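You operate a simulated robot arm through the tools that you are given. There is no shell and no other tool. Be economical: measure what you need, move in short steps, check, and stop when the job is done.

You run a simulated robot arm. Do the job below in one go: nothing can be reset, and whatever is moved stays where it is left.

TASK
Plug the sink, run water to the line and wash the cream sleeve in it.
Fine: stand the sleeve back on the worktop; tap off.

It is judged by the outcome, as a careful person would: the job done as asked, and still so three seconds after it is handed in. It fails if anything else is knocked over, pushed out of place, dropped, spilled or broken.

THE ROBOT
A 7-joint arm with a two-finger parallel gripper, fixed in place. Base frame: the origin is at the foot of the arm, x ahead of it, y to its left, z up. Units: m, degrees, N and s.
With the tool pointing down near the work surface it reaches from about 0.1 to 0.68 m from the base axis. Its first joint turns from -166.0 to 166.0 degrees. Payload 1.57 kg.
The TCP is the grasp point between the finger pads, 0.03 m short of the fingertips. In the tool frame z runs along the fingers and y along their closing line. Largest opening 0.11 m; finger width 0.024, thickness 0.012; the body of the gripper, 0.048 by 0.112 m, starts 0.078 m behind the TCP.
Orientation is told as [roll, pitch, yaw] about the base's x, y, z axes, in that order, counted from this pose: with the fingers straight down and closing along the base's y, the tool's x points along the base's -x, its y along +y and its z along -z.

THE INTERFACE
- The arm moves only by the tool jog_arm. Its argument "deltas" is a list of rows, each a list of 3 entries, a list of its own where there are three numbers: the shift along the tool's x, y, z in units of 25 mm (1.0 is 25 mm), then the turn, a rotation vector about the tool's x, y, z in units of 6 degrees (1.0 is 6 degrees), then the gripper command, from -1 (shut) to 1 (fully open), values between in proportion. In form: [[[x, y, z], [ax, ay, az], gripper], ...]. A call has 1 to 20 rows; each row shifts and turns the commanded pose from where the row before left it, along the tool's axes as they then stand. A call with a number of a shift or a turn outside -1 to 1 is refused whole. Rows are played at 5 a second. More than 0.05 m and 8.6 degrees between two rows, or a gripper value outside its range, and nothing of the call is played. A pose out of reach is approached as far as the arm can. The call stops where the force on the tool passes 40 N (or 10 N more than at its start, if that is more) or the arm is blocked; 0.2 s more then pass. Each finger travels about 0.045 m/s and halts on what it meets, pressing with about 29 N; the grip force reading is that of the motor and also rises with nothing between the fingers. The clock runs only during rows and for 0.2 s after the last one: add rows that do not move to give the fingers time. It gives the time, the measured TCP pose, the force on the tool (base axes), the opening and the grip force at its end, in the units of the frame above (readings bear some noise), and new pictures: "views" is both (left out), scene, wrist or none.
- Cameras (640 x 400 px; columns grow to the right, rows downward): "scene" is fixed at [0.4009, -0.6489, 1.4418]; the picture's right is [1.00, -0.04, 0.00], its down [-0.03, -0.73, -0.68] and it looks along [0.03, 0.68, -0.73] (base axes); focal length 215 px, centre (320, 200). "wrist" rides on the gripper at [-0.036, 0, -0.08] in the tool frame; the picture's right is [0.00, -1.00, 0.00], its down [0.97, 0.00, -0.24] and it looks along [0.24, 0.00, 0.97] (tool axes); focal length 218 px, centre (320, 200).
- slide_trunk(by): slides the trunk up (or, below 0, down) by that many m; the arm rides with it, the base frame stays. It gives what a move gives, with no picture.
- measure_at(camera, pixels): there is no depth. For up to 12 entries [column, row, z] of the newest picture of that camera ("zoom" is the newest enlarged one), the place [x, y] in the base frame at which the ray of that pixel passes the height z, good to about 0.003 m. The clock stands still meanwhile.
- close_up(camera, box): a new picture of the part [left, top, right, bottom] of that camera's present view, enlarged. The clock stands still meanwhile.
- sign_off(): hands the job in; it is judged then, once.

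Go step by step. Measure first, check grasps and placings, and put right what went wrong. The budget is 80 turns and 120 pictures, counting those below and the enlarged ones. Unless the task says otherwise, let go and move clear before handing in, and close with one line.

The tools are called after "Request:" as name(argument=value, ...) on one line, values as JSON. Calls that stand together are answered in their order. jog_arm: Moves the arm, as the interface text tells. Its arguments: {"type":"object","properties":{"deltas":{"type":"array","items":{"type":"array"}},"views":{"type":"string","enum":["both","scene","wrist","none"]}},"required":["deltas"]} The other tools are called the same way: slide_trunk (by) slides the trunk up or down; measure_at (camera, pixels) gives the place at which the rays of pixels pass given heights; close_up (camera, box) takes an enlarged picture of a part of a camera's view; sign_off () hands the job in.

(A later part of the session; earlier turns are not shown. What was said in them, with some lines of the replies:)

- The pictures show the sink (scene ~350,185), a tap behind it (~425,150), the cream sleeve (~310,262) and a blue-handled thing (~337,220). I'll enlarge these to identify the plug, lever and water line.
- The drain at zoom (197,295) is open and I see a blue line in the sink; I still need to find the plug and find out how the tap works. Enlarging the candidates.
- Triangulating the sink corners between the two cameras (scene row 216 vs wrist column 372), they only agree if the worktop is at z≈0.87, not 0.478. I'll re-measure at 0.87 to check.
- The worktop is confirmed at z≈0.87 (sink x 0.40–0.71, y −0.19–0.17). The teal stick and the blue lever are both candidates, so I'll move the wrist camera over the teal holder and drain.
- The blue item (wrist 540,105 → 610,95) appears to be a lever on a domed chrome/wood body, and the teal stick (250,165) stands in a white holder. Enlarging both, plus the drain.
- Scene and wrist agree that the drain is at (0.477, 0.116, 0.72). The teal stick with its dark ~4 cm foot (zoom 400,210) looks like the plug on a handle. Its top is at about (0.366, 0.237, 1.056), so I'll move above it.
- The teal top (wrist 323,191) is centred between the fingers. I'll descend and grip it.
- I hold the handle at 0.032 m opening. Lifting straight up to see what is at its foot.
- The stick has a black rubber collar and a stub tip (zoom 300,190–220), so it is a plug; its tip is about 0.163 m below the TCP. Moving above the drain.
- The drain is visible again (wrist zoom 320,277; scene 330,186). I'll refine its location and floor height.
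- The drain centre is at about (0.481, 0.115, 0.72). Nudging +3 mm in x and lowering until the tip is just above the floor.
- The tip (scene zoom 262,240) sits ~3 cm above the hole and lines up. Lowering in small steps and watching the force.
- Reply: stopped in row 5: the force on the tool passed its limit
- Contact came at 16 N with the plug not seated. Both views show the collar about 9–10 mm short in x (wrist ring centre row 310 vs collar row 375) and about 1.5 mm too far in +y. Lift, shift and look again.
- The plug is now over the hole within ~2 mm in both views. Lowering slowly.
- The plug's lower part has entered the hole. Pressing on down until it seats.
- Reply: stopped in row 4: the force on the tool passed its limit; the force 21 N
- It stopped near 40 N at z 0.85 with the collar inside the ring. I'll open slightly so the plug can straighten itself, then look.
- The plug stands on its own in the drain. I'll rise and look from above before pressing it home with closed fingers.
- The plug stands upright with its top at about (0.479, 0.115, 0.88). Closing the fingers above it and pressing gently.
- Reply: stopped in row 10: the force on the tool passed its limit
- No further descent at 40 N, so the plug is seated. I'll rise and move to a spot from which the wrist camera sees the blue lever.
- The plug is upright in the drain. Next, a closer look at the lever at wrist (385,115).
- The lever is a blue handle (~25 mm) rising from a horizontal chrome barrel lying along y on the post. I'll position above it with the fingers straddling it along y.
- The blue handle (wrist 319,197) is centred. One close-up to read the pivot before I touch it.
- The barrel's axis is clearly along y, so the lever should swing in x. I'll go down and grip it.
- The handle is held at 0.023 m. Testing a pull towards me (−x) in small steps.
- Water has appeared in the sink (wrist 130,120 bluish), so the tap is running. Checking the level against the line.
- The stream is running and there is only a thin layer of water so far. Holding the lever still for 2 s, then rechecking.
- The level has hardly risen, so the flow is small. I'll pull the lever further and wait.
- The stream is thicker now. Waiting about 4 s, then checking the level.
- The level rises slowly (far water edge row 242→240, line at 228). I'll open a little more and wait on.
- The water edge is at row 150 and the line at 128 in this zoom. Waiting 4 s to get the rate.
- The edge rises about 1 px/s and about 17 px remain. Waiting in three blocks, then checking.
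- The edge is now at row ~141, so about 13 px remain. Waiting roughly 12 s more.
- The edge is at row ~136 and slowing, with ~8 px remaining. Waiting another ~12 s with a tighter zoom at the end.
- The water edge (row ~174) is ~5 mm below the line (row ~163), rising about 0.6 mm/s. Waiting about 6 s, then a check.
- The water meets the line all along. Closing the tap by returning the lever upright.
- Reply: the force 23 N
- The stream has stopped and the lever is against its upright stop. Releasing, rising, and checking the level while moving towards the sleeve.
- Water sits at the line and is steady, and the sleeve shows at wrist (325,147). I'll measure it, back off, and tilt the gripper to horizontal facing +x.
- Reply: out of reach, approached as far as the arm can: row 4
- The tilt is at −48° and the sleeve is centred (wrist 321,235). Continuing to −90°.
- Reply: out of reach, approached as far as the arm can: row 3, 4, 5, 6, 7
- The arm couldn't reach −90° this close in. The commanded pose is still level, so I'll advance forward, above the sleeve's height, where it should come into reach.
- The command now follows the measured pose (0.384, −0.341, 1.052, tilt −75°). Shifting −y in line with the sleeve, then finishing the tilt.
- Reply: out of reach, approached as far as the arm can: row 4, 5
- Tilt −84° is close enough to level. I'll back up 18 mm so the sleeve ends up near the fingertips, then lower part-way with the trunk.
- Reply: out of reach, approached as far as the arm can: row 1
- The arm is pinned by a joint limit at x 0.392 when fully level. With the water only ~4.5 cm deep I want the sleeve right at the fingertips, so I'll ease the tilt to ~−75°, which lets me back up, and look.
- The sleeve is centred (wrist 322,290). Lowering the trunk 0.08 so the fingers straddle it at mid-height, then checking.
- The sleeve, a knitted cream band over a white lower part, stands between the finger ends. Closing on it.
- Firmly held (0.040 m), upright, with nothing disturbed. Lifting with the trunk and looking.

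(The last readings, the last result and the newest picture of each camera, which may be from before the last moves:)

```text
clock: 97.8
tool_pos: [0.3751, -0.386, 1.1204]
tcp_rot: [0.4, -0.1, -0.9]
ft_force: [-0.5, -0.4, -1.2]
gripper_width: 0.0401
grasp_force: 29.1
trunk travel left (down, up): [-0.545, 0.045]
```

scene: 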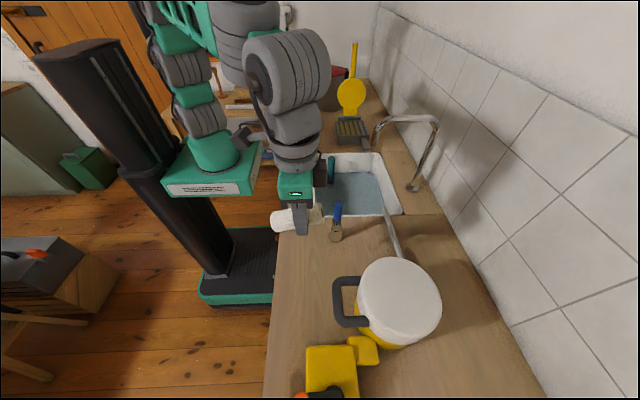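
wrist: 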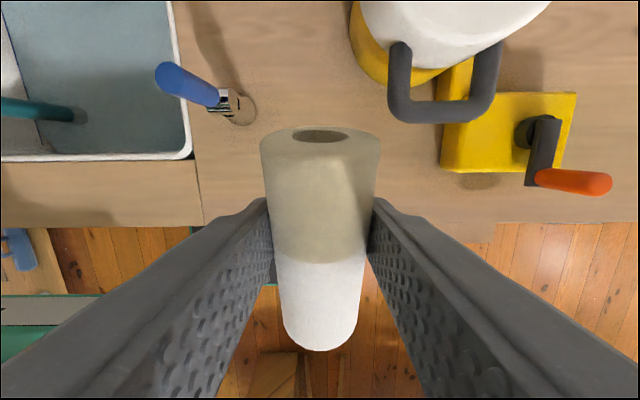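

The sleeve is held nearly horizontally with its cream end towards +x. Moving over the sink at y −0.105, x 0.475, clear of lever, plug and spout.

Request:
jog_arm(deltas=[[[0, 0.94, 0], [0, 0, 0], -1], [[0, 0.94, 0], [0, 0, 0], -1], [[0, 0.94, 0], [0, 0, 0], -1], [[0, 0.94, 0], [0, 0, 0], -1], [[0, 0.94, 0], [0, 0, 0], -1], [[0, 0.94, 0], [0, 0, 0], -1], [[0, 0.94, 0], [0, 0, 0], -1], [[0, 0.94, 0], [0, 0, 0], -1], [[0, 0.94, 0], [0, 0, 0], -1], [[0, 0.94, 0], [0, 0, 0], -1], [[0, 0.94, 0], [0, 0, 0], -1], [[0, 0.94, 0], [0, 0, 0], -1], [[-1, 0, 0], [0, 0, 0], -1], [[-1, 0, 0], [0, 0, 0], -1], [[-1, 0, 0], [0, 0, 0], -1], [[-1, 0, 0], [0, 0, 0], -1], [[0, 0, 0], [0, 1, 0], -1], [[0, 0, 0], [0, 1, 0], -1], [[0, 0, 0], [0, 0.5, 0], -1]])

Request:
close_up(camera="scene", box=[290, 100, 450, 220])

```text
clock: 101.8
tool_pos: [0.4795, -0.1046, 1.1243]
tcp_rot: [0.4, 14.8, -0.7]
ft_force: [-0.6, -0.1, 0.2]
gripper_width: 0.0401
grasp_force: 29.2
trunk travel left (down, up): [-0.545, 0.045]
```

scene: 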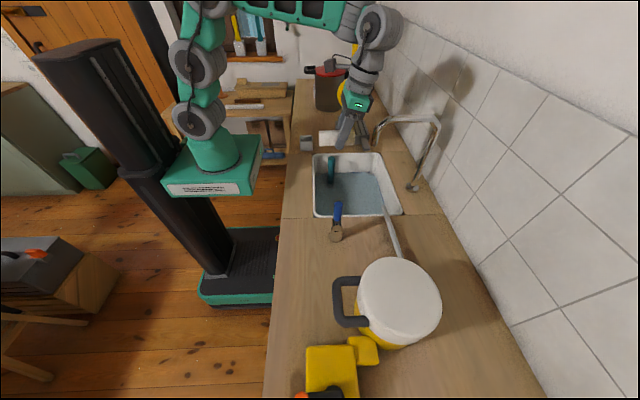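
wrist: 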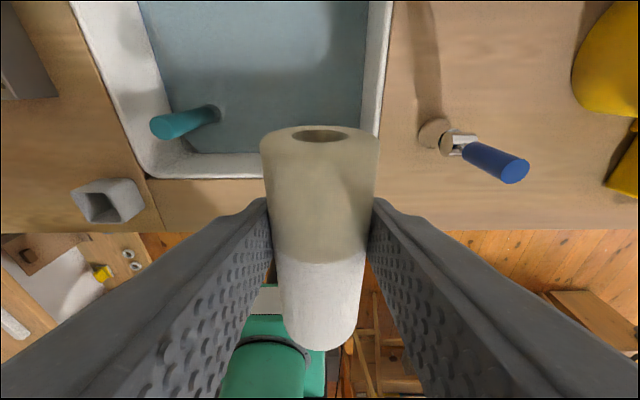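

```text
3.33 times, centred on (370, 160) of scene
```

zoom: 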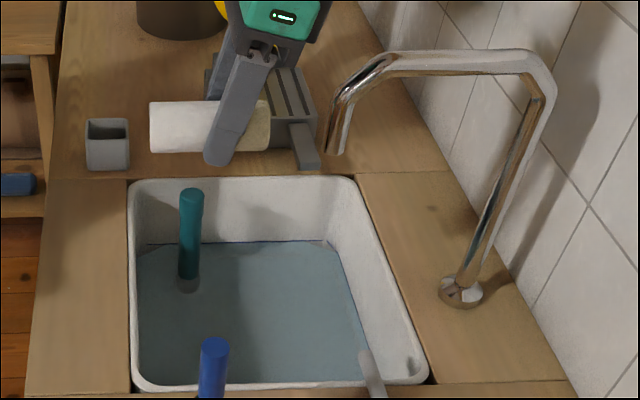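

The spout tip triangulates to (0.607, −0.043, 1.05), which the leaning wrist would pass too close. I'll straighten, yaw 90° so the sleeve lies along y, and then lean that way.

Request:
jog_arm(deltas=[[[0, 0, 0], [0, -1, 0], -1], [[0, 0, 0], [0, -1, 0], -1], [[0, 0, 0], [0, -0.5, 0], -1], [[0, 0, 0], [0, 0, -1], -1], [[0, 0, 0], [0, 0, -1], -1], [[0, 0, 0], [0, 0, -1], -1], [[0, 0, 0], [0, 0, -1], -1], [[0, 0, 0], [0, 0, -1], -1], [[0, 0, 0], [0, 0, -1], -1], [[0, 0, 0], [0, 0, -1], -1], [[0, 0, 0], [0, 0, -1], -1], [[0, 0, 0], [0, 0, -1], -1], [[0, 0, 0], [0, 0, -1], -1], [[0, 0, 0], [0, 0, -1], -1], [[0, 0, 0], [0, 0, -1], -1], [[0, 0, 0], [0, 0, -1], -1], [[0, 0, 0], [0, 0, -1], -1], [[0, 0, 0], [0, 0, -1], -1]])

```text
clock: 105.7
tool_pos: [0.4791, -0.1042, 1.1238]
tcp_rot: [-0.2, -0.3, 89.3]
ft_force: [0.2, -0.2, -0.7]
gripper_width: 0.0401
grasp_force: 28.9
trunk travel left (down, up): [-0.545, 0.045]
```

scene: 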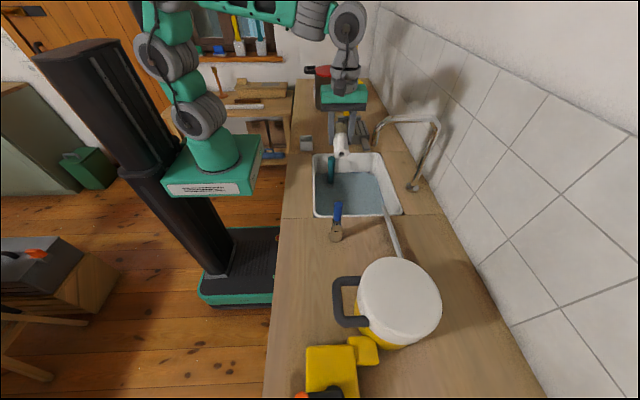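
wrist: 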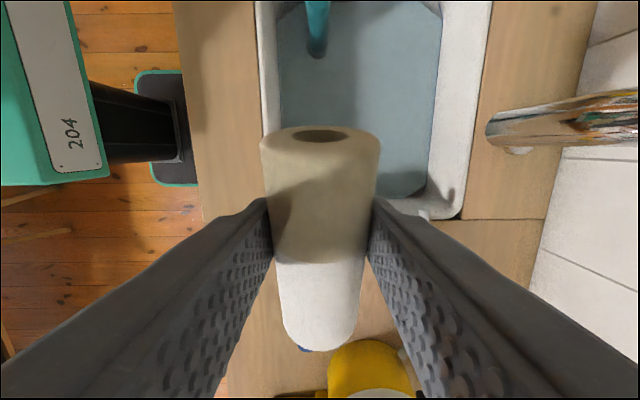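

Yaw is 89°, with the sleeve along y and cream end towards +y. Centring and lowering to just above the water.

Request:
jog_arm(deltas=[[[-1, -0.4, 0], [0, 0, 0], -1], [[0, 0, 1], [0, 0, 0], -1], [[0, 0, 1], [0, 0, 0], -1], [[0, 0, 1], [0, 0, 0], -1], [[0, 0, 1], [0, 0, 0], -1], [[0, 0, 1], [0, 0, 0], -1], [[0, 0, 1], [0, 0, 0], -1], [[0, 0, 1], [0, 0, 0], -1], [[0, 0, 1], [0, 0, 0], -1], [[0, 0, 1], [0, 0, 0], -1], [[0, 0, 1], [0, 0, 0], -1], [[0, 0, 1], [0, 0, 0], -1]])

Request:
close_up(camera="scene", box=[290, 100, 450, 220])

```text
clock: 108.2
tool_pos: [0.4899, -0.0776, 0.8472]
tcp_rot: [-0.3, -0.4, 89.2]
ft_force: [0.0, 0.1, -0.8]
gripper_width: 0.0397
grasp_force: 29.0
trunk travel left (down, up): [-0.545, 0.045]
```

scene: 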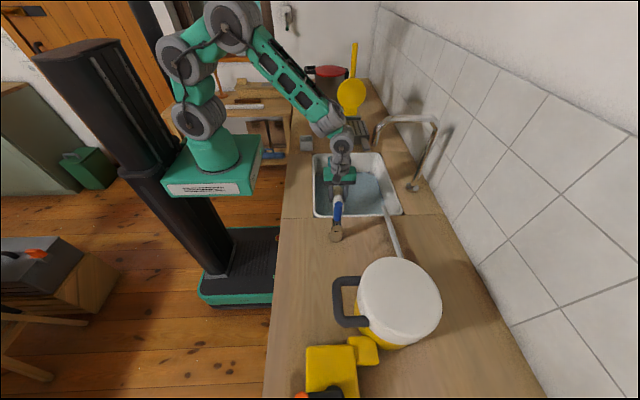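
wrist: 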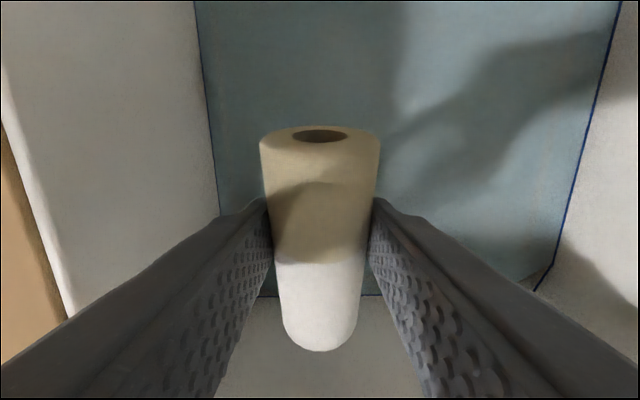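

```text
3.33 times, centred on (370, 160) of scene
```

zoom: 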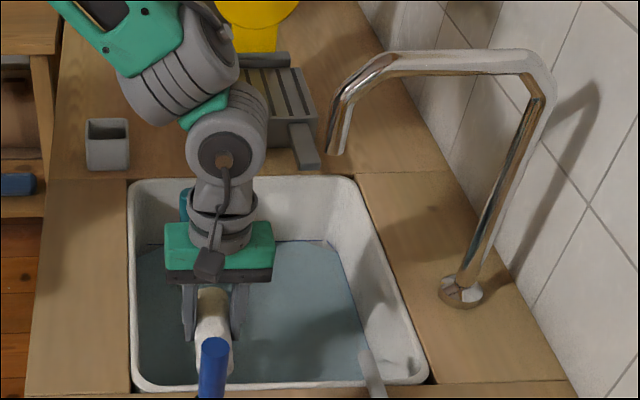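

Good clearance all round. Tilting 15° so the sleeve is level, then lowering it into the water in steps.

Request:
jog_arm(deltas=[[[0, 0, 0], [0, 1, 0], -1], [[0, 0, 0], [0, 1, 0], -1], [[0, 0, 0], [0, 0.5, 0], -1], [[-0.259, 0, 0.966], [0, 0, 0], -1], [[-0.259, 0, 0.966], [0, 0, 0], -1], [[-0.259, 0, 0.966], [0, 0, 0], -1], [[-0.1, 0, 0.386], [0, 0, 0], -1], [[0, 0, 0], [0, 0, 0], -1], [[0, 0, 0], [0, 0, 0], -1]], views="wrist")

Request:
close_up(camera="scene", box=[300, 130, 400, 220])

```text
clock: 110.2
tool_pos: [0.4908, -0.0776, 0.7628]
tcp_rot: [-0.1, 14.7, 89.1]
ft_force: [-0.3, -0.1, -0.1]
gripper_width: 0.04
grasp_force: 29.8
trunk travel left (down, up): [-0.545, 0.045]
```

wrist: 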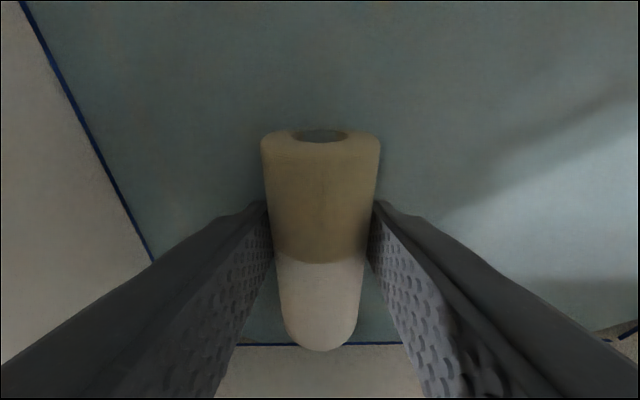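

```text
4.44 times, centred on (350, 175) of scene
```

zoom: 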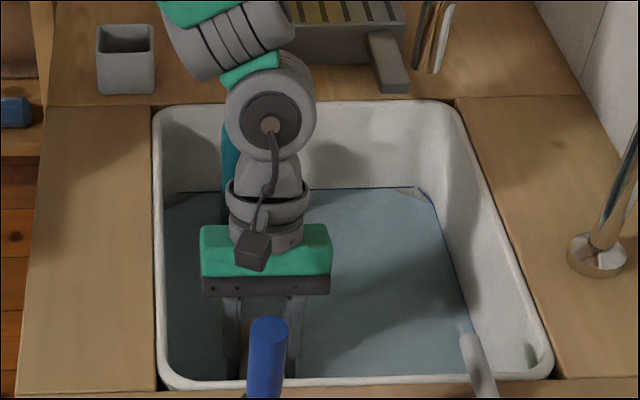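

The sleeve darkens as it wets, and the hole is filled with water. Lowering the last few mm gently, then swishing.

Request:
jog_arm(deltas=[[[-0.04, 0, 0.15], [0, 0, 0], -1], [[-0.04, 0, 0.15], [0, 0, 0], -1], [[0, 0, 0], [0, 0, 0], -1], [[0, 0, 0], [0, 0, 0], -1]], views="wrist")

Request:
close_up(camera="wrist", box=[230, 110, 410, 370])

```text
clock: 111.2
tool_pos: [0.4912, -0.0776, 0.7567]
tcp_rot: [-0.2, 14.7, 89.1]
ft_force: [-0.3, -0.1, -1.1]
gripper_width: 0.0397
grasp_force: 29.4
trunk travel left (down, up): [-0.545, 0.045]
```

wrist: 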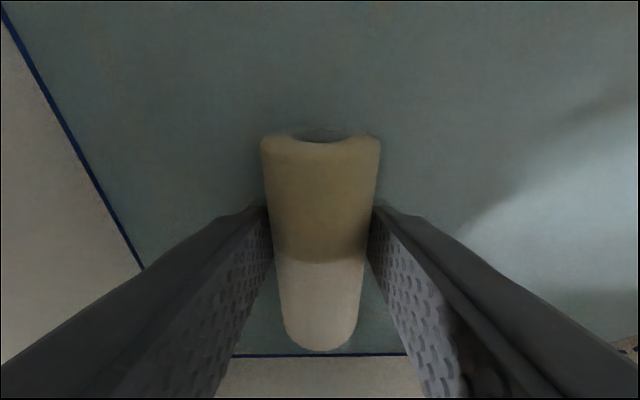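

```text
1.54 times, centred on (320, 240) of wrist
```

zoom: 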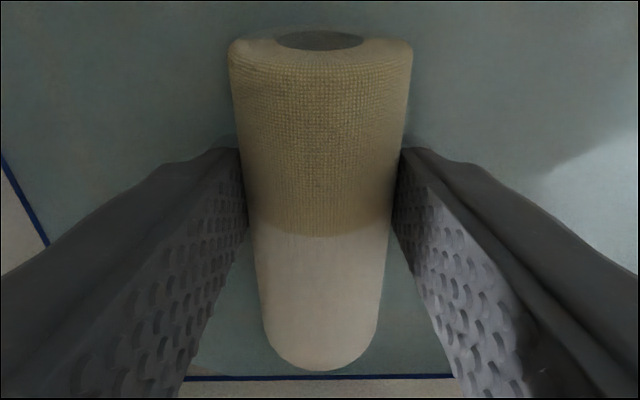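

The sleeve's upper side is still proud of the surface. Lowering more, until it touches the floor.

Request:
jog_arm(deltas=[[[-0.03, 0, 0.1], [0, 0, 0], -1], [[-0.03, 0, 0.1], [0, 0, 0], -1], [[-0.03, 0, 0.1], [0, 0, 0], -1], [[-0.03, 0, 0.1], [0, 0, 0], -1], [[0, 0, 0], [0, 0, 0], -1]], views="wrist")

```text
clock: 112.1
tool_pos: [0.4899, -0.0771, 0.7532]
tcp_rot: [-0.3, 14.6, 89.3]
ft_force: [-12.7, 6.2, 28.9]
gripper_width: 0.0401
grasp_force: 29.1
trunk travel left (down, up): [-0.545, 0.045]
stopped in row 4: the force on the tool passed its limit (the readings are from after the stop); the commanded pose is now the measured one
```

wrist: 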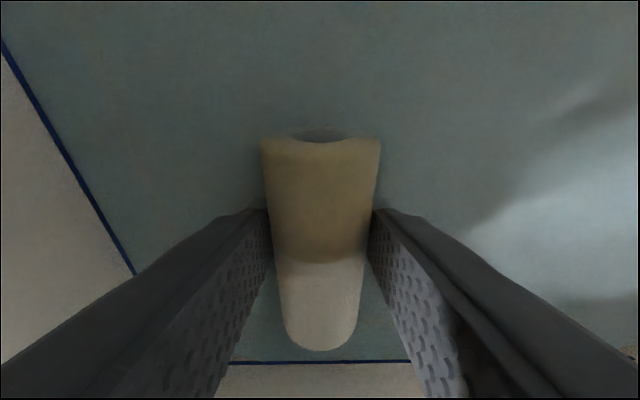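

It is on the floor at ~30 N. A close look at how much of the sleeve is under.

Request:
close_up(camera="wrist", box=[250, 120, 390, 220])

Request:
close_up(camera="scene", box=[330, 180, 380, 220])

```text
4.00 times, centred on (320, 170) of wrist
```

zoom: 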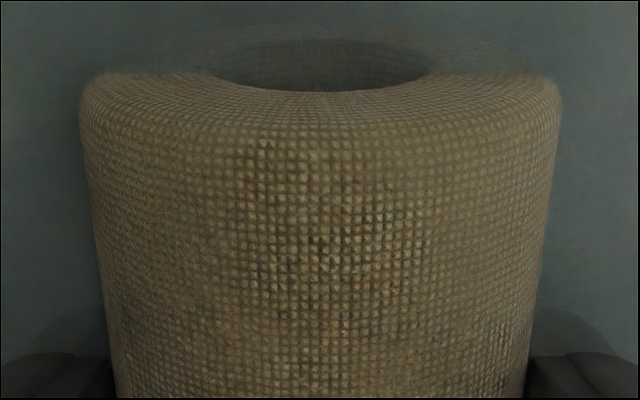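

```text
10.00 times, centred on (355, 200) of scene
```

zoom: 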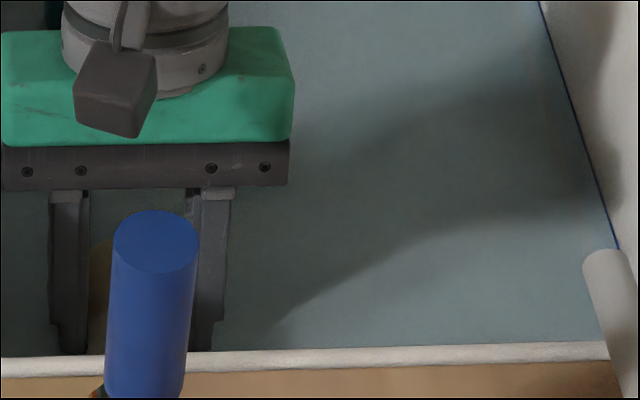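

The water is only ~2.3 cm deep, reaching the sleeve's mid-line, so one lie-down wets only half its girth. I'll lift 3 mm and swish this side, then check it.

Request:
jog_arm(deltas=[[[0.03, 0, -0.12], [0, 0, 0], -1], [[-0.5, 0, -0.13], [0, 0, 0], -1], [[-0.5, 0, -0.13], [0, 0, 0], -1], [[0.5, 0, 0.13], [0, 0, 0], -1], [[0.5, 0, 0.13], [0, 0, 0], -1], [[-0.5, 0, -0.13], [0, 0, 0], -1], [[-0.5, 0, -0.13], [0, 0, 0], -1], [[0.5, 0, 0.13], [0, 0, 0], -1], [[0.5, 0, 0.13], [0, 0, 0], -1], [[0, -0.6, 0], [0, 0, 0], -1], [[0, -0.6, 0], [0, 0, 0], -1], [[0, 0.6, 0], [0, 0, 0], -1], [[0, 0.6, 0], [0, 0, 0], -1], [[0, -0.6, 0], [0, 0, 0], -1], [[0, -0.6, 0], [0, 0, 0], -1], [[0, 0.6, 0], [0, 0, 0], -1], [[0, 0.6, 0], [0, 0, 0], -1]], views="wrist")

```text
clock: 115.7
tool_pos: [0.4921, -0.0796, 0.7541]
tcp_rot: [-0.3, 14.7, 89.2]
ft_force: [-0.5, 0.4, -0.7]
gripper_width: 0.0396
grasp_force: 28.8
trunk travel left (down, up): [-0.545, 0.045]
```

wrist: 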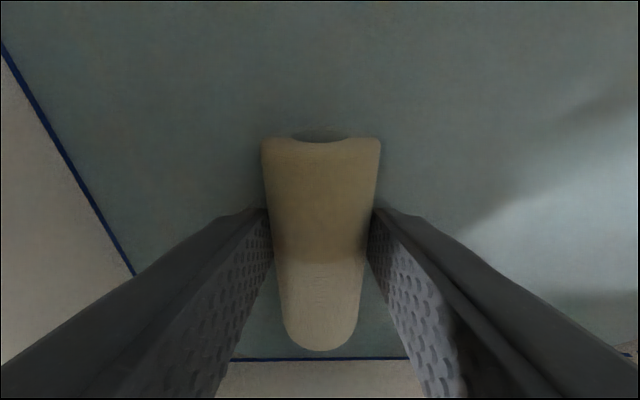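

The white half has turned cream all over, so it was paint, and it has washed off. A close-up to check for leftovers.

Request:
close_up(camera="wrist", box=[240, 120, 400, 360])

```text
1.67 times, centred on (320, 240) of wrist
```

zoom: 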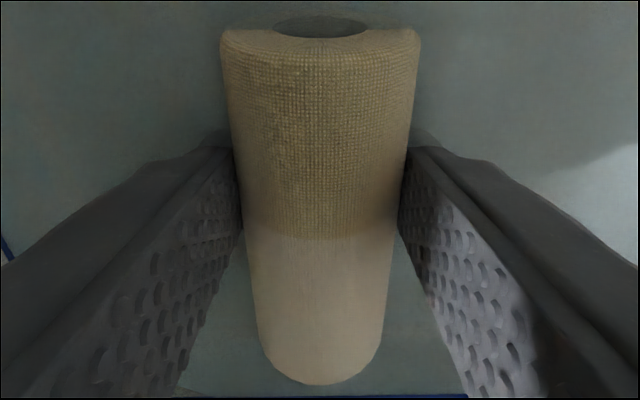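

The paint is fading but not gone. More swishing.

Request:
jog_arm(deltas=[[[-0.5, 0, -0.13], [0, 0, 0], -1], [[-0.5, 0, -0.13], [0, 0, 0], -1], [[0.5, 0, 0.13], [0, 0, 0], -1], [[0.5, 0, 0.13], [0, 0, 0], -1], [[-0.5, 0, -0.13], [0, 0, 0], -1], [[-0.5, 0, -0.13], [0, 0, 0], -1], [[0.5, 0, 0.13], [0, 0, 0], -1], [[0.5, 0, 0.13], [0, 0, 0], -1], [[0, -0.6, 0], [0, 0, 0], -1], [[0, -0.6, 0], [0, 0, 0], -1], [[0, 0.6, 0], [0, 0, 0], -1], [[0, 0.6, 0], [0, 0, 0], -1], [[-0.5, 0, -0.13], [0, 0, 0], -1], [[-0.5, 0, -0.13], [0, 0, 0], -1], [[0.5, 0, 0.13], [0, 0, 0], -1], [[0.5, 0, 0.13], [0, 0, 0], -1], [[-0.5, 0, -0.13], [0, 0, 0], -1], [[-0.5, 0, -0.13], [0, 0, 0], -1], [[0.5, 0, 0.13], [0, 0, 0], -1], [[0.5, 0, 0.13], [0, 0, 0], -1]], views="none")

Request:
close_up(camera="wrist", box=[240, 120, 400, 360])

```text
clock: 119.9
tool_pos: [0.4921, -0.0783, 0.7525]
tcp_rot: [-0.4, 14.7, 89.3]
ft_force: [0.4, 0.3, -0.3]
gripper_width: 0.0392
grasp_force: 29.2
trunk travel left (down, up): [-0.545, 0.045]
```

```text
1.67 times, centred on (320, 240) of wrist
```

zoom: 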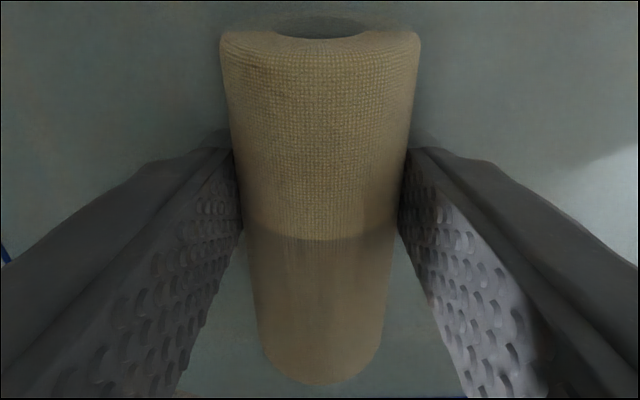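

The paint is nearly gone, with the lower half now the cream colour. One more round of swishing, then compare.

Request:
jog_arm(deltas=[[[-0.5, 0, -0.13], [0, 0, 0], -1], [[-0.5, 0, -0.13], [0, 0, 0], -1], [[0.5, 0, 0.13], [0, 0, 0], -1], [[0.5, 0, 0.13], [0, 0, 0], -1], [[-0.5, 0, -0.13], [0, 0, 0], -1], [[-0.5, 0, -0.13], [0, 0, 0], -1], [[0.5, 0, 0.13], [0, 0, 0], -1], [[0.5, 0, 0.13], [0, 0, 0], -1], [[0, -0.6, 0], [0, 0, 0], -1], [[0, -0.6, 0], [0, 0, 0], -1], [[0, 0.6, 0], [0, 0, 0], -1], [[0, 0.6, 0], [0, 0, 0], -1], [[-0.5, 0, -0.13], [0, 0, 0], -1], [[-0.5, 0, -0.13], [0, 0, 0], -1], [[0.5, 0, 0.13], [0, 0, 0], -1], [[0.5, 0, 0.13], [0, 0, 0], -1], [[-0.5, 0, -0.13], [0, 0, 0], -1], [[-0.5, 0, -0.13], [0, 0, 0], -1], [[0.5, 0, 0.13], [0, 0, 0], -1], [[0.5, 0, 0.13], [0, 0, 0], -1]], views="none")

Request:
close_up(camera="wrist", box=[240, 120, 400, 360])

```text
clock: 124.1
tool_pos: [0.4913, -0.0801, 0.7526]
tcp_rot: [-0.4, 14.6, 89.1]
ft_force: [0.3, 0.6, 0.6]
gripper_width: 0.0395
grasp_force: 29.5
trunk travel left (down, up): [-0.545, 0.045]
```

```text
1.67 times, centred on (320, 240) of wrist
```

zoom: 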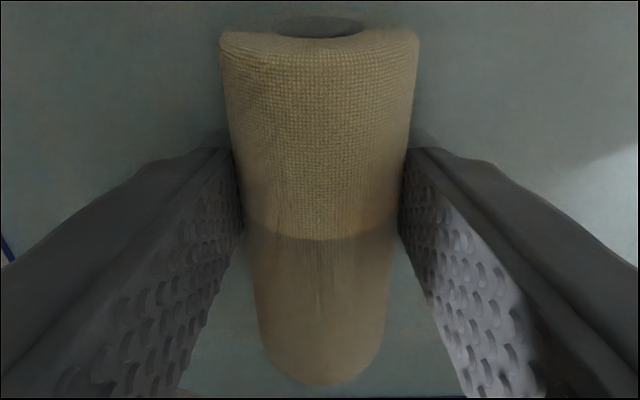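

Unchanged from before apart from lighting. Lifting clear to inspect the result in better light.

Request:
jog_arm(deltas=[[[0.259, 0, -0.966], [0, 0, 0], -1], [[0.259, 0, -0.966], [0, 0, 0], -1], [[0.259, 0, -0.966], [0, 0, 0], -1], [[0.259, 0, -0.966], [0, 0, 0], -1], [[0, 0, 0], [0, -1, 0], -1], [[0, 0, 0], [0, -1, 0], -1], [[0, 0, 0], [0, -0.5, 0], -1], [[0, 0, -1], [0, 0, 0], -1], [[0, 0, -1], [0, 0, 0], -1], [[0, 0, -1], [0, 0, 0], -1], [[0, 0, -1], [0, 0, 0], -1], [[0, 0, -1], [0, 0, 0], -1], [[0, 0, -1], [0, 0, 0], -1], [[0, 0, -1], [0, 0, 0], -1], [[0, 0, -1], [0, 0, 0], -1], [[0, 0, -1], [0, 0, 0], -1], [[0, 0, -1], [0, 0, 0], -1], [[0, 0, -0.8], [0, 0, 0], -1]])

Request:
close_up(camera="scene", box=[300, 100, 400, 220])

Request:
close_up(camera="wrist", box=[240, 120, 400, 360])

```text
clock: 127.9
tool_pos: [0.491, -0.0804, 1.1227]
tcp_rot: [-0.3, -0.3, 89.2]
ft_force: [0.1, 0.6, 0.2]
gripper_width: 0.0388
grasp_force: 28.7
trunk travel left (down, up): [-0.545, 0.045]
```

scene: 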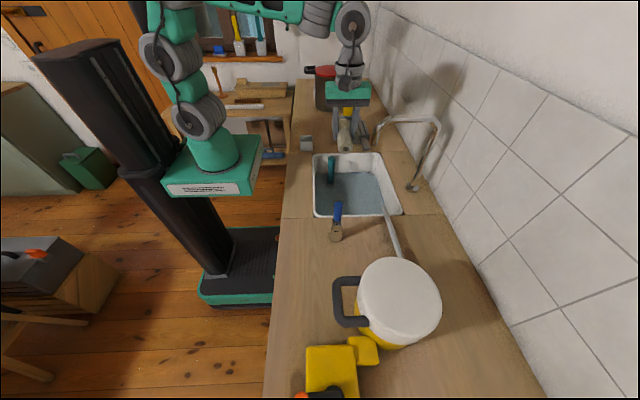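
wrist: 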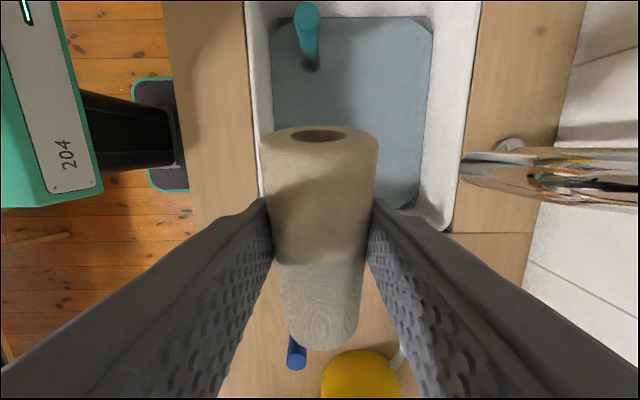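

```text
3.33 times, centred on (350, 160) of scene
```

zoom: 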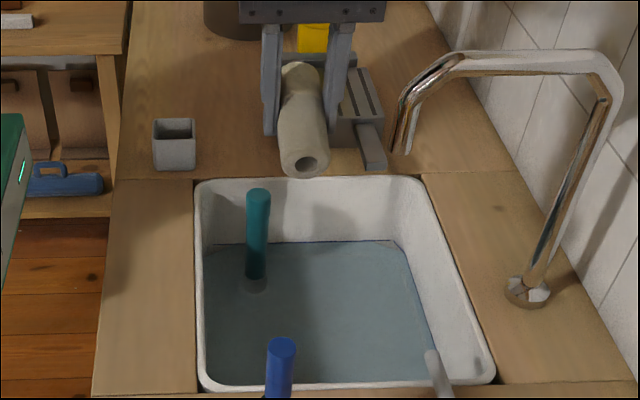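

```text
1.67 times, centred on (320, 240) of wrist
```

zoom: 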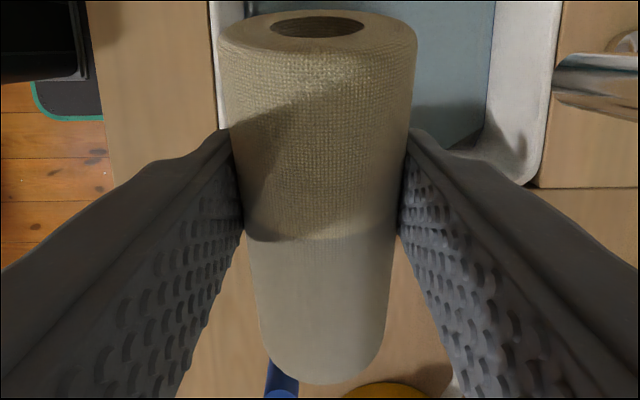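

The paint has faded from white to near cream, but the lower half still looks slightly lighter. I'll do one more dip along the same path, swish longer, and compare (sparing pictures from here).

Request:
jog_arm(deltas=[[[0, 0, 1], [0, 0, 0], -1], [[0, 0, 1], [0, 0, 0], -1], [[0, 0, 1], [0, 0, 0], -1], [[0, 0, 1], [0, 0, 0], -1], [[0, 0, 1], [0, 0, 0], -1], [[0, 0, 1], [0, 0, 0], -1], [[0, 0, 1], [0, 0, 0], -1], [[0, 0, 1], [0, 0, 0], -1], [[0, 0, 1], [0, 0, 0], -1], [[0, 0, 1], [0, 0, 0], -1], [[0, 0, 0.8], [0, 0, 0], -1], [[0, 0, 0], [0, 1, 0], -1], [[0, 0, 0], [0, 1, 0], -1], [[0, 0, 0], [0, 0.5, 0], -1], [[-0.259, 0, 0.966], [0, 0, 0], -1], [[-0.259, 0, 0.966], [0, 0, 0], -1], [[-0.259, 0, 0.966], [0, 0, 0], -1], [[-0.24, 0, 0.9], [0, 0, 0], -1]], views="none")

Request:
jog_arm(deltas=[[[-0.5, 0, -0.13], [0, 0, 0], -1], [[-0.5, 0, -0.13], [0, 0, 0], -1], [[0.5, 0, 0.13], [0, 0, 0], -1], [[0.5, 0, 0.13], [0, 0, 0], -1], [[-0.5, 0, -0.13], [0, 0, 0], -1], [[-0.5, 0, -0.13], [0, 0, 0], -1], [[0.5, 0, 0.13], [0, 0, 0], -1], [[0.5, 0, 0.13], [0, 0, 0], -1], [[0, -0.6, 0], [0, 0, 0], -1], [[0, -0.6, 0], [0, 0, 0], -1], [[0, 0.6, 0], [0, 0, 0], -1], [[0, 0.6, 0], [0, 0, 0], -1], [[-0.5, 0, -0.13], [0, 0, 0], -1], [[-0.5, 0, -0.13], [0, 0, 0], -1], [[0.5, 0, 0.13], [0, 0, 0], -1], [[0.5, 0, 0.13], [0, 0, 0], -1], [[-0.5, 0, -0.13], [0, 0, 0], -1], [[-0.5, 0, -0.13], [0, 0, 0], -1], [[0.5, 0, 0.13], [0, 0, 0], -1], [[0.5, 0, 0.13], [0, 0, 0], -1]], views="none")

Request:
jog_arm(deltas=[[[-0.5, 0, -0.13], [0, 0, 0], -1], [[-0.5, 0, -0.13], [0, 0, 0], -1], [[0.5, 0, 0.13], [0, 0, 0], -1], [[0.5, 0, 0.13], [0, 0, 0], -1], [[-0.5, 0, -0.13], [0, 0, 0], -1], [[-0.5, 0, -0.13], [0, 0, 0], -1], [[0.5, 0, 0.13], [0, 0, 0], -1], [[0.5, 0, 0.13], [0, 0, 0], -1], [[0, -0.6, 0], [0, 0, 0], -1], [[0, -0.6, 0], [0, 0, 0], -1], [[0, 0.6, 0], [0, 0, 0], -1], [[0, 0.6, 0], [0, 0, 0], -1], [[-0.5, 0, -0.13], [0, 0, 0], -1], [[-0.5, 0, -0.13], [0, 0, 0], -1], [[0.5, 0, 0.13], [0, 0, 0], -1], [[0.5, 0, 0.13], [0, 0, 0], -1], [[-0.5, 0, -0.13], [0, 0, 0], -1], [[-0.5, 0, -0.13], [0, 0, 0], -1], [[0.5, 0, 0.13], [0, 0, 0], -1], [[0.5, 0, 0.13], [0, 0, 0], -1]], views="none")

Request:
jog_arm(deltas=[[[0.259, 0, -0.966], [0, 0, 0], -1], [[0.259, 0, -0.966], [0, 0, 0], -1], [[0.259, 0, -0.966], [0, 0, 0], -1], [[0.259, 0, -0.966], [0, 0, 0], -1], [[0, 0, 0], [0, -1, 0], -1], [[0, 0, 0], [0, -1, 0], -1], [[0, 0, 0], [0, -0.5, 0], -1], [[0, 0, -1], [0, 0, 0], -1], [[0, 0, -1], [0, 0, 0], -1], [[0, 0, -1], [0, 0, 0], -1], [[0, 0, -1], [0, 0, 0], -1], [[0, 0, -1], [0, 0, 0], -1], [[0, 0, -1], [0, 0, 0], -1], [[0, 0, -1], [0, 0, 0], -1], [[0, 0, -1], [0, 0, 0], -1], [[0, 0, -1], [0, 0, 0], -1], [[0, 0, -1], [0, 0, 0], -1], [[0, 0, -0.8], [0, 0, 0], -1]], views="none")

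Request:
close_up(camera="wrist", box=[240, 120, 400, 360])

```text
clock: 131.7
tool_pos: [0.491, -0.0786, 0.7543]
tcp_rot: [-0.3, 14.7, 89.0]
ft_force: [0.3, 0.5, -0.3]
gripper_width: 0.038
grasp_force: 29.0
trunk travel left (down, up): [-0.545, 0.045]
```

```text
clock: 135.9
tool_pos: [0.492, -0.0789, 0.7545]
tcp_rot: [-0.4, 14.6, 89.0]
ft_force: [-0.6, 1.0, -0.2]
gripper_width: 0.0379
grasp_force: 28.8
trunk travel left (down, up): [-0.545, 0.045]
```

```text
clock: 140.1
tool_pos: [0.4912, -0.0793, 0.7548]
tcp_rot: [-0.3, 14.7, 89.1]
ft_force: [0.6, 0.4, -0.1]
gripper_width: 0.0378
grasp_force: 29.4
trunk travel left (down, up): [-0.545, 0.045]
```

```text
clock: 143.9
tool_pos: [0.4876, -0.0816, 1.1245]
tcp_rot: [-0.3, -0.2, 89.2]
ft_force: [0.1, 0.4, -0.4]
gripper_width: 0.0377
grasp_force: 29.1
trunk travel left (down, up): [-0.545, 0.045]
```

```text
1.67 times, centred on (320, 240) of wrist
```

zoom: 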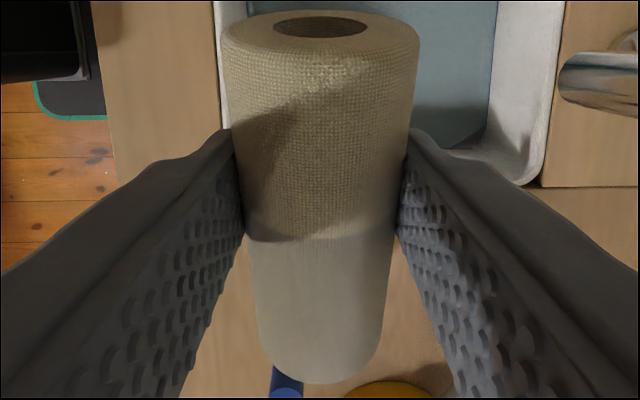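

Same colour as before the second dip, so the wash is done. Going back by the same route: unyaw, back off in x, across in y, then tilt as at pick-up.

Request:
jog_arm(deltas=[[[0, 0, 0], [0, 0, 1], -1], [[0, 0, 0], [0, 0, 1], -1], [[0, 0, 0], [0, 0, 1], -1], [[0, 0, 0], [0, 0, 1], -1], [[0, 0, 0], [0, 0, 1], -1], [[0, 0, 0], [0, 0, 1], -1], [[0, 0, 0], [0, 0, 1], -1], [[0, 0, 0], [0, 0, 1], -1], [[0, 0, 0], [0, 0, 1], -1], [[0, 0, 0], [0, 0, 1], -1], [[0, 0, 0], [0, 0, 1], -1], [[0, 0, 0], [0, 0, 1], -1], [[0, 0, 0], [0, 0, 1], -1], [[0, 0, 0], [0, 0, 1], -1], [[0, 0, 0], [0, 0, 0.95], -1], [[0.9, 0, 0], [0, 0, 0], -1], [[0.9, 0, 0], [0, 0, 0], -1], [[0.9, 0, 0], [0, 0, 0], -1], [[0.9, 0, 0], [0, 0, 0], -1], [[0.9, 0, 0], [0, 0, 0], -1]], views="none")

Request:
jog_arm(deltas=[[[0, -0.937, 0], [0, 0, 0], -1], [[0, -0.937, 0], [0, 0, 0], -1], [[0, -0.937, 0], [0, 0, 0], -1], [[0, -0.937, 0], [0, 0, 0], -1], [[0, -0.937, 0], [0, 0, 0], -1], [[0, -0.937, 0], [0, 0, 0], -1], [[0, -0.937, 0], [0, 0, 0], -1], [[0, -0.937, 0], [0, 0, 0], -1], [[0, -0.937, 0], [0, 0, 0], -1], [[0, -0.937, 0], [0, 0, 0], -1], [[0, -0.937, 0], [0, 0, 0], -1], [[0, -0.937, 0], [0, 0, 0], -1], [[0, -0.937, 0], [0, 0, 0], -1]], views="none")

```text
clock: 148.1
tool_pos: [0.3775, -0.0786, 1.1204]
tcp_rot: [0.3, -0.2, -0.5]
ft_force: [0.3, -0.2, -0.1]
gripper_width: 0.0374
grasp_force: 28.8
trunk travel left (down, up): [-0.545, 0.045]
```

```text
clock: 150.9
tool_pos: [0.3725, -0.3847, 1.1217]
tcp_rot: [0.4, -0.3, -0.6]
ft_force: [0.2, 1.5, 0.4]
gripper_width: 0.0375
grasp_force: 29.0
trunk travel left (down, up): [-0.545, 0.045]
```

At (0.373, −0.385, 1.122), upright tool. Tilting back to −74.6°.

Request:
jog_arm(deltas=[[[0, 0, 0], [0, -1, 0], -1], [[0, 0, 0], [0, -1, 0], -1], [[0, 0, 0], [0, -1, 0], -1], [[0, 0, 0], [0, -1, 0], -1], [[0, 0, 0], [0, -1, 0], -1], [[0, 0, 0], [0, -1, 0], -1], [[0, 0, 0], [0, -1, 0], -1], [[0, 0, 0], [0, -1, 0], -1], [[0, 0, 0], [0, -1, 0], -1], [[0, 0, 0], [0, -1, 0], -1], [[0, 0, 0], [0, -1, 0], -1], [[0, 0, 0], [0, -1, 0], -1], [[0, 0, 0], [0, -0.38, 0], -1]], views="none")

```text
clock: 153.7
tool_pos: [0.3741, -0.3844, 1.1218]
tcp_rot: [1.2, -74.6, -1.6]
ft_force: [0.8, 0.3, 0.2]
gripper_width: 0.0377
grasp_force: 28.6
trunk travel left (down, up): [-0.545, 0.045]
```

The pose matches pick-up (x 0.374, y −0.384, tilt −74.6°). Lowering the trunk to ~1.5 cm above the worktop and checking that the sleeve is upright.

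Request:
slide_trunk(by=-0.185)

Request:
close_up(camera="scene", box=[260, 220, 360, 300])

Request:
close_up(camera="wrist", box=[160, 100, 480, 400])

```text
clock: 155.8
tool_pos: [0.3742, -0.3839, 0.9371]
tcp_rot: [1.1, -74.6, -1.6]
ft_force: [-0.5, -0.3, -0.2]
gripper_width: 0.0376
grasp_force: 29.4
trunk travel left (down, up): [-0.36, 0.23]
```

```text
5.00 times, centred on (310, 260) of scene
```

zoom: 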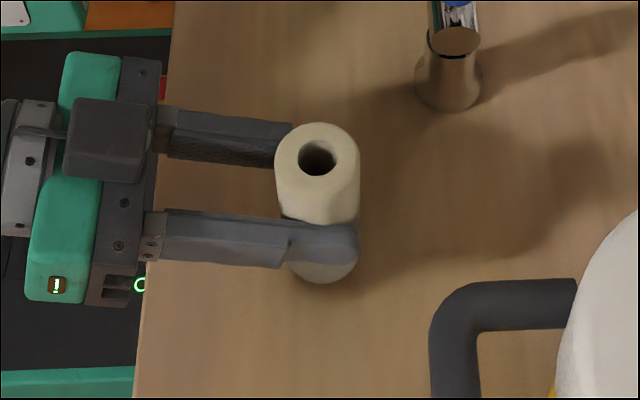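

```text
1.33 times, centred on (320, 250) of wrist
```

zoom: 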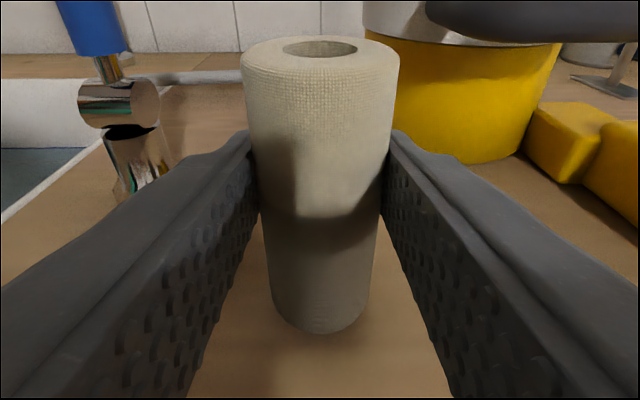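

The sleeve is one even cream colour and upright. Lowering the last 14 mm with the trunk, then 1 mm steps until light contact.

Request:
slide_trunk(by=-0.014)

Request:
jog_arm(deltas=[[[0.04, 0, 0.011], [0, 0, 0], -1], [[0.04, 0, 0.011], [0, 0, 0], -1], [[0, 0, 0], [0, 0, 0], -1]], views="none")

```text
clock: 156.4
tool_pos: [0.3739, -0.3851, 0.9233]
tcp_rot: [1.2, -74.6, -1.8]
ft_force: [-0.6, 0.3, -0.5]
gripper_width: 0.0376
grasp_force: 29.0
trunk travel left (down, up): [-0.346, 0.244]
```

```text
clock: 157.2
tool_pos: [0.3758, -0.3839, 0.9221]
tcp_rot: [0.8, -74.6, -1.3]
ft_force: [-1.1, 0.8, 7.1]
gripper_width: 0.0375
grasp_force: 28.5
trunk travel left (down, up): [-0.346, 0.244]
```

Light contact (7 N) at the pick-up height. Opening gently and checking.

Request:
jog_arm(deltas=[[[0, 0, 0], [0, 0, 0], -0.2], [[0, 0, 0], [0, 0, 0], -0.1], [[0, 0, 0], [0, 0, 0], 0.1], [[0, 0, 0], [0, 0, 0], 0.2], [[0, 0, 0], [0, 0, 0], 0.3], [[0, 0, 0], [0, 0, 0], 0.3], [[0, 0, 0], [0, 0, 0], 0.3]], views="none")

Request:
close_up(camera="scene", box=[260, 220, 360, 300])

```text
clock: 158.8
tool_pos: [0.3754, -0.3848, 0.9215]
tcp_rot: [1.3, -74.5, -1.8]
ft_force: [-1.1, 0.3, 0.3]
gripper_width: 0.0716
grasp_force: 0.0
trunk travel left (down, up): [-0.346, 0.244]
```

```text
5.00 times, centred on (310, 260) of scene
```

zoom: 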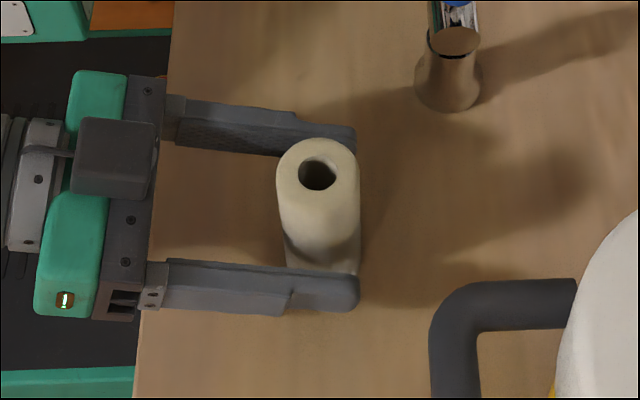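

The sleeve stands free and upright. Raising straight up with the trunk, then a final look.

Request:
slide_trunk(by=0.2)

Request:
jog_arm(deltas=[[[0, 0, 0], [0, 0, 0], 0.3]], views="scene")

Request:
close_up(camera="scene", box=[290, 130, 430, 290])

```text
clock: 161.0
tool_pos: [0.3745, -0.3849, 1.1208]
tcp_rot: [1.3, -74.6, -1.7]
ft_force: [0.9, 0.1, -0.7]
gripper_width: 0.0715
grasp_force: 0.1
trunk travel left (down, up): [-0.546, 0.044]
```

```text
clock: 161.4
tool_pos: [0.3744, -0.3846, 1.1203]
tcp_rot: [1.2, -74.6, -1.7]
ft_force: [-0.2, 0.1, 0.4]
gripper_width: 0.0717
grasp_force: 0.1
trunk travel left (down, up): [-0.546, 0.044]
```

scene: 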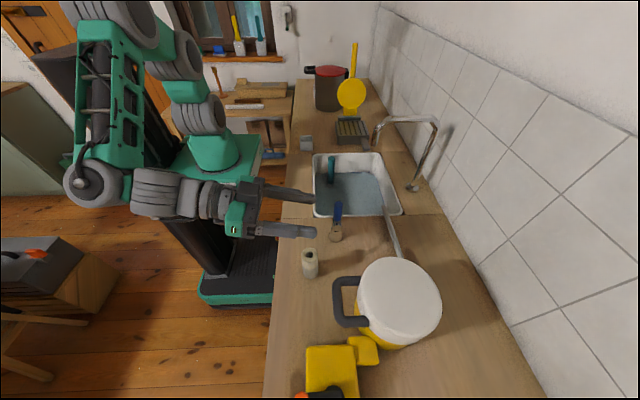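

```text
2.50 times, centred on (360, 210) of scene
```

zoom: 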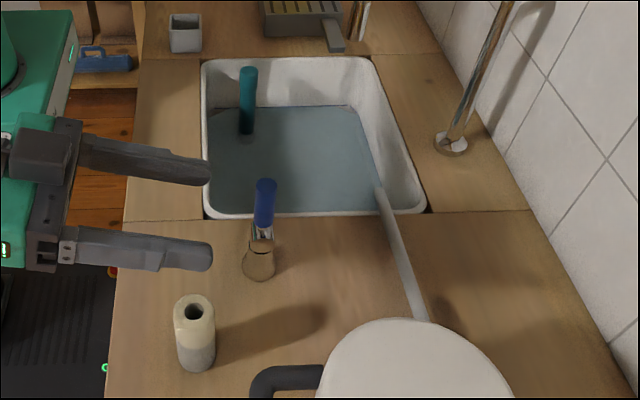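

All is in place; the sleeve's lower half looks slightly greyer here. One close-up to judge it.

Request:
close_up(camera="scene", box=[296, 240, 326, 285])

```text
8.89 times, centred on (311, 262) of scene
```

zoom: 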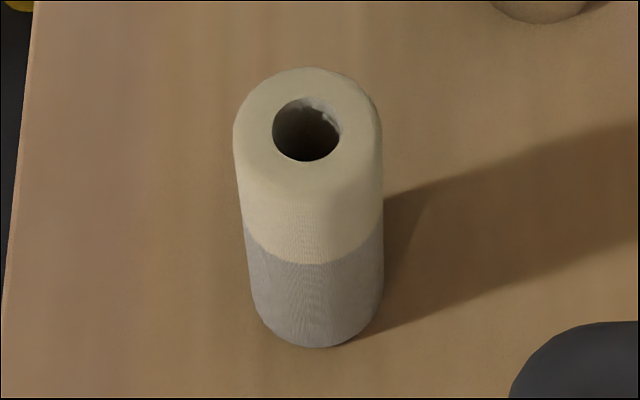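

The grey on the lower half, with fine stripes following the knit, looks like shading rather than paint: the opaque white is gone, and it matched the cream in the even light underwater. The plug is in, the water is at the line, the tap is off, and the sleeve stands on its spot with the gripper clear. Handing in.

Request:
sign_off()

```text
The job is handed in.
```

I plugged the sink, filled it to the line and turned the tap off. I washed the cream sleeve in the water and stood it back upright where it was. Its lower half still looked slightly greyer than the top in the last picture; I took that for shading, not leftover paint.
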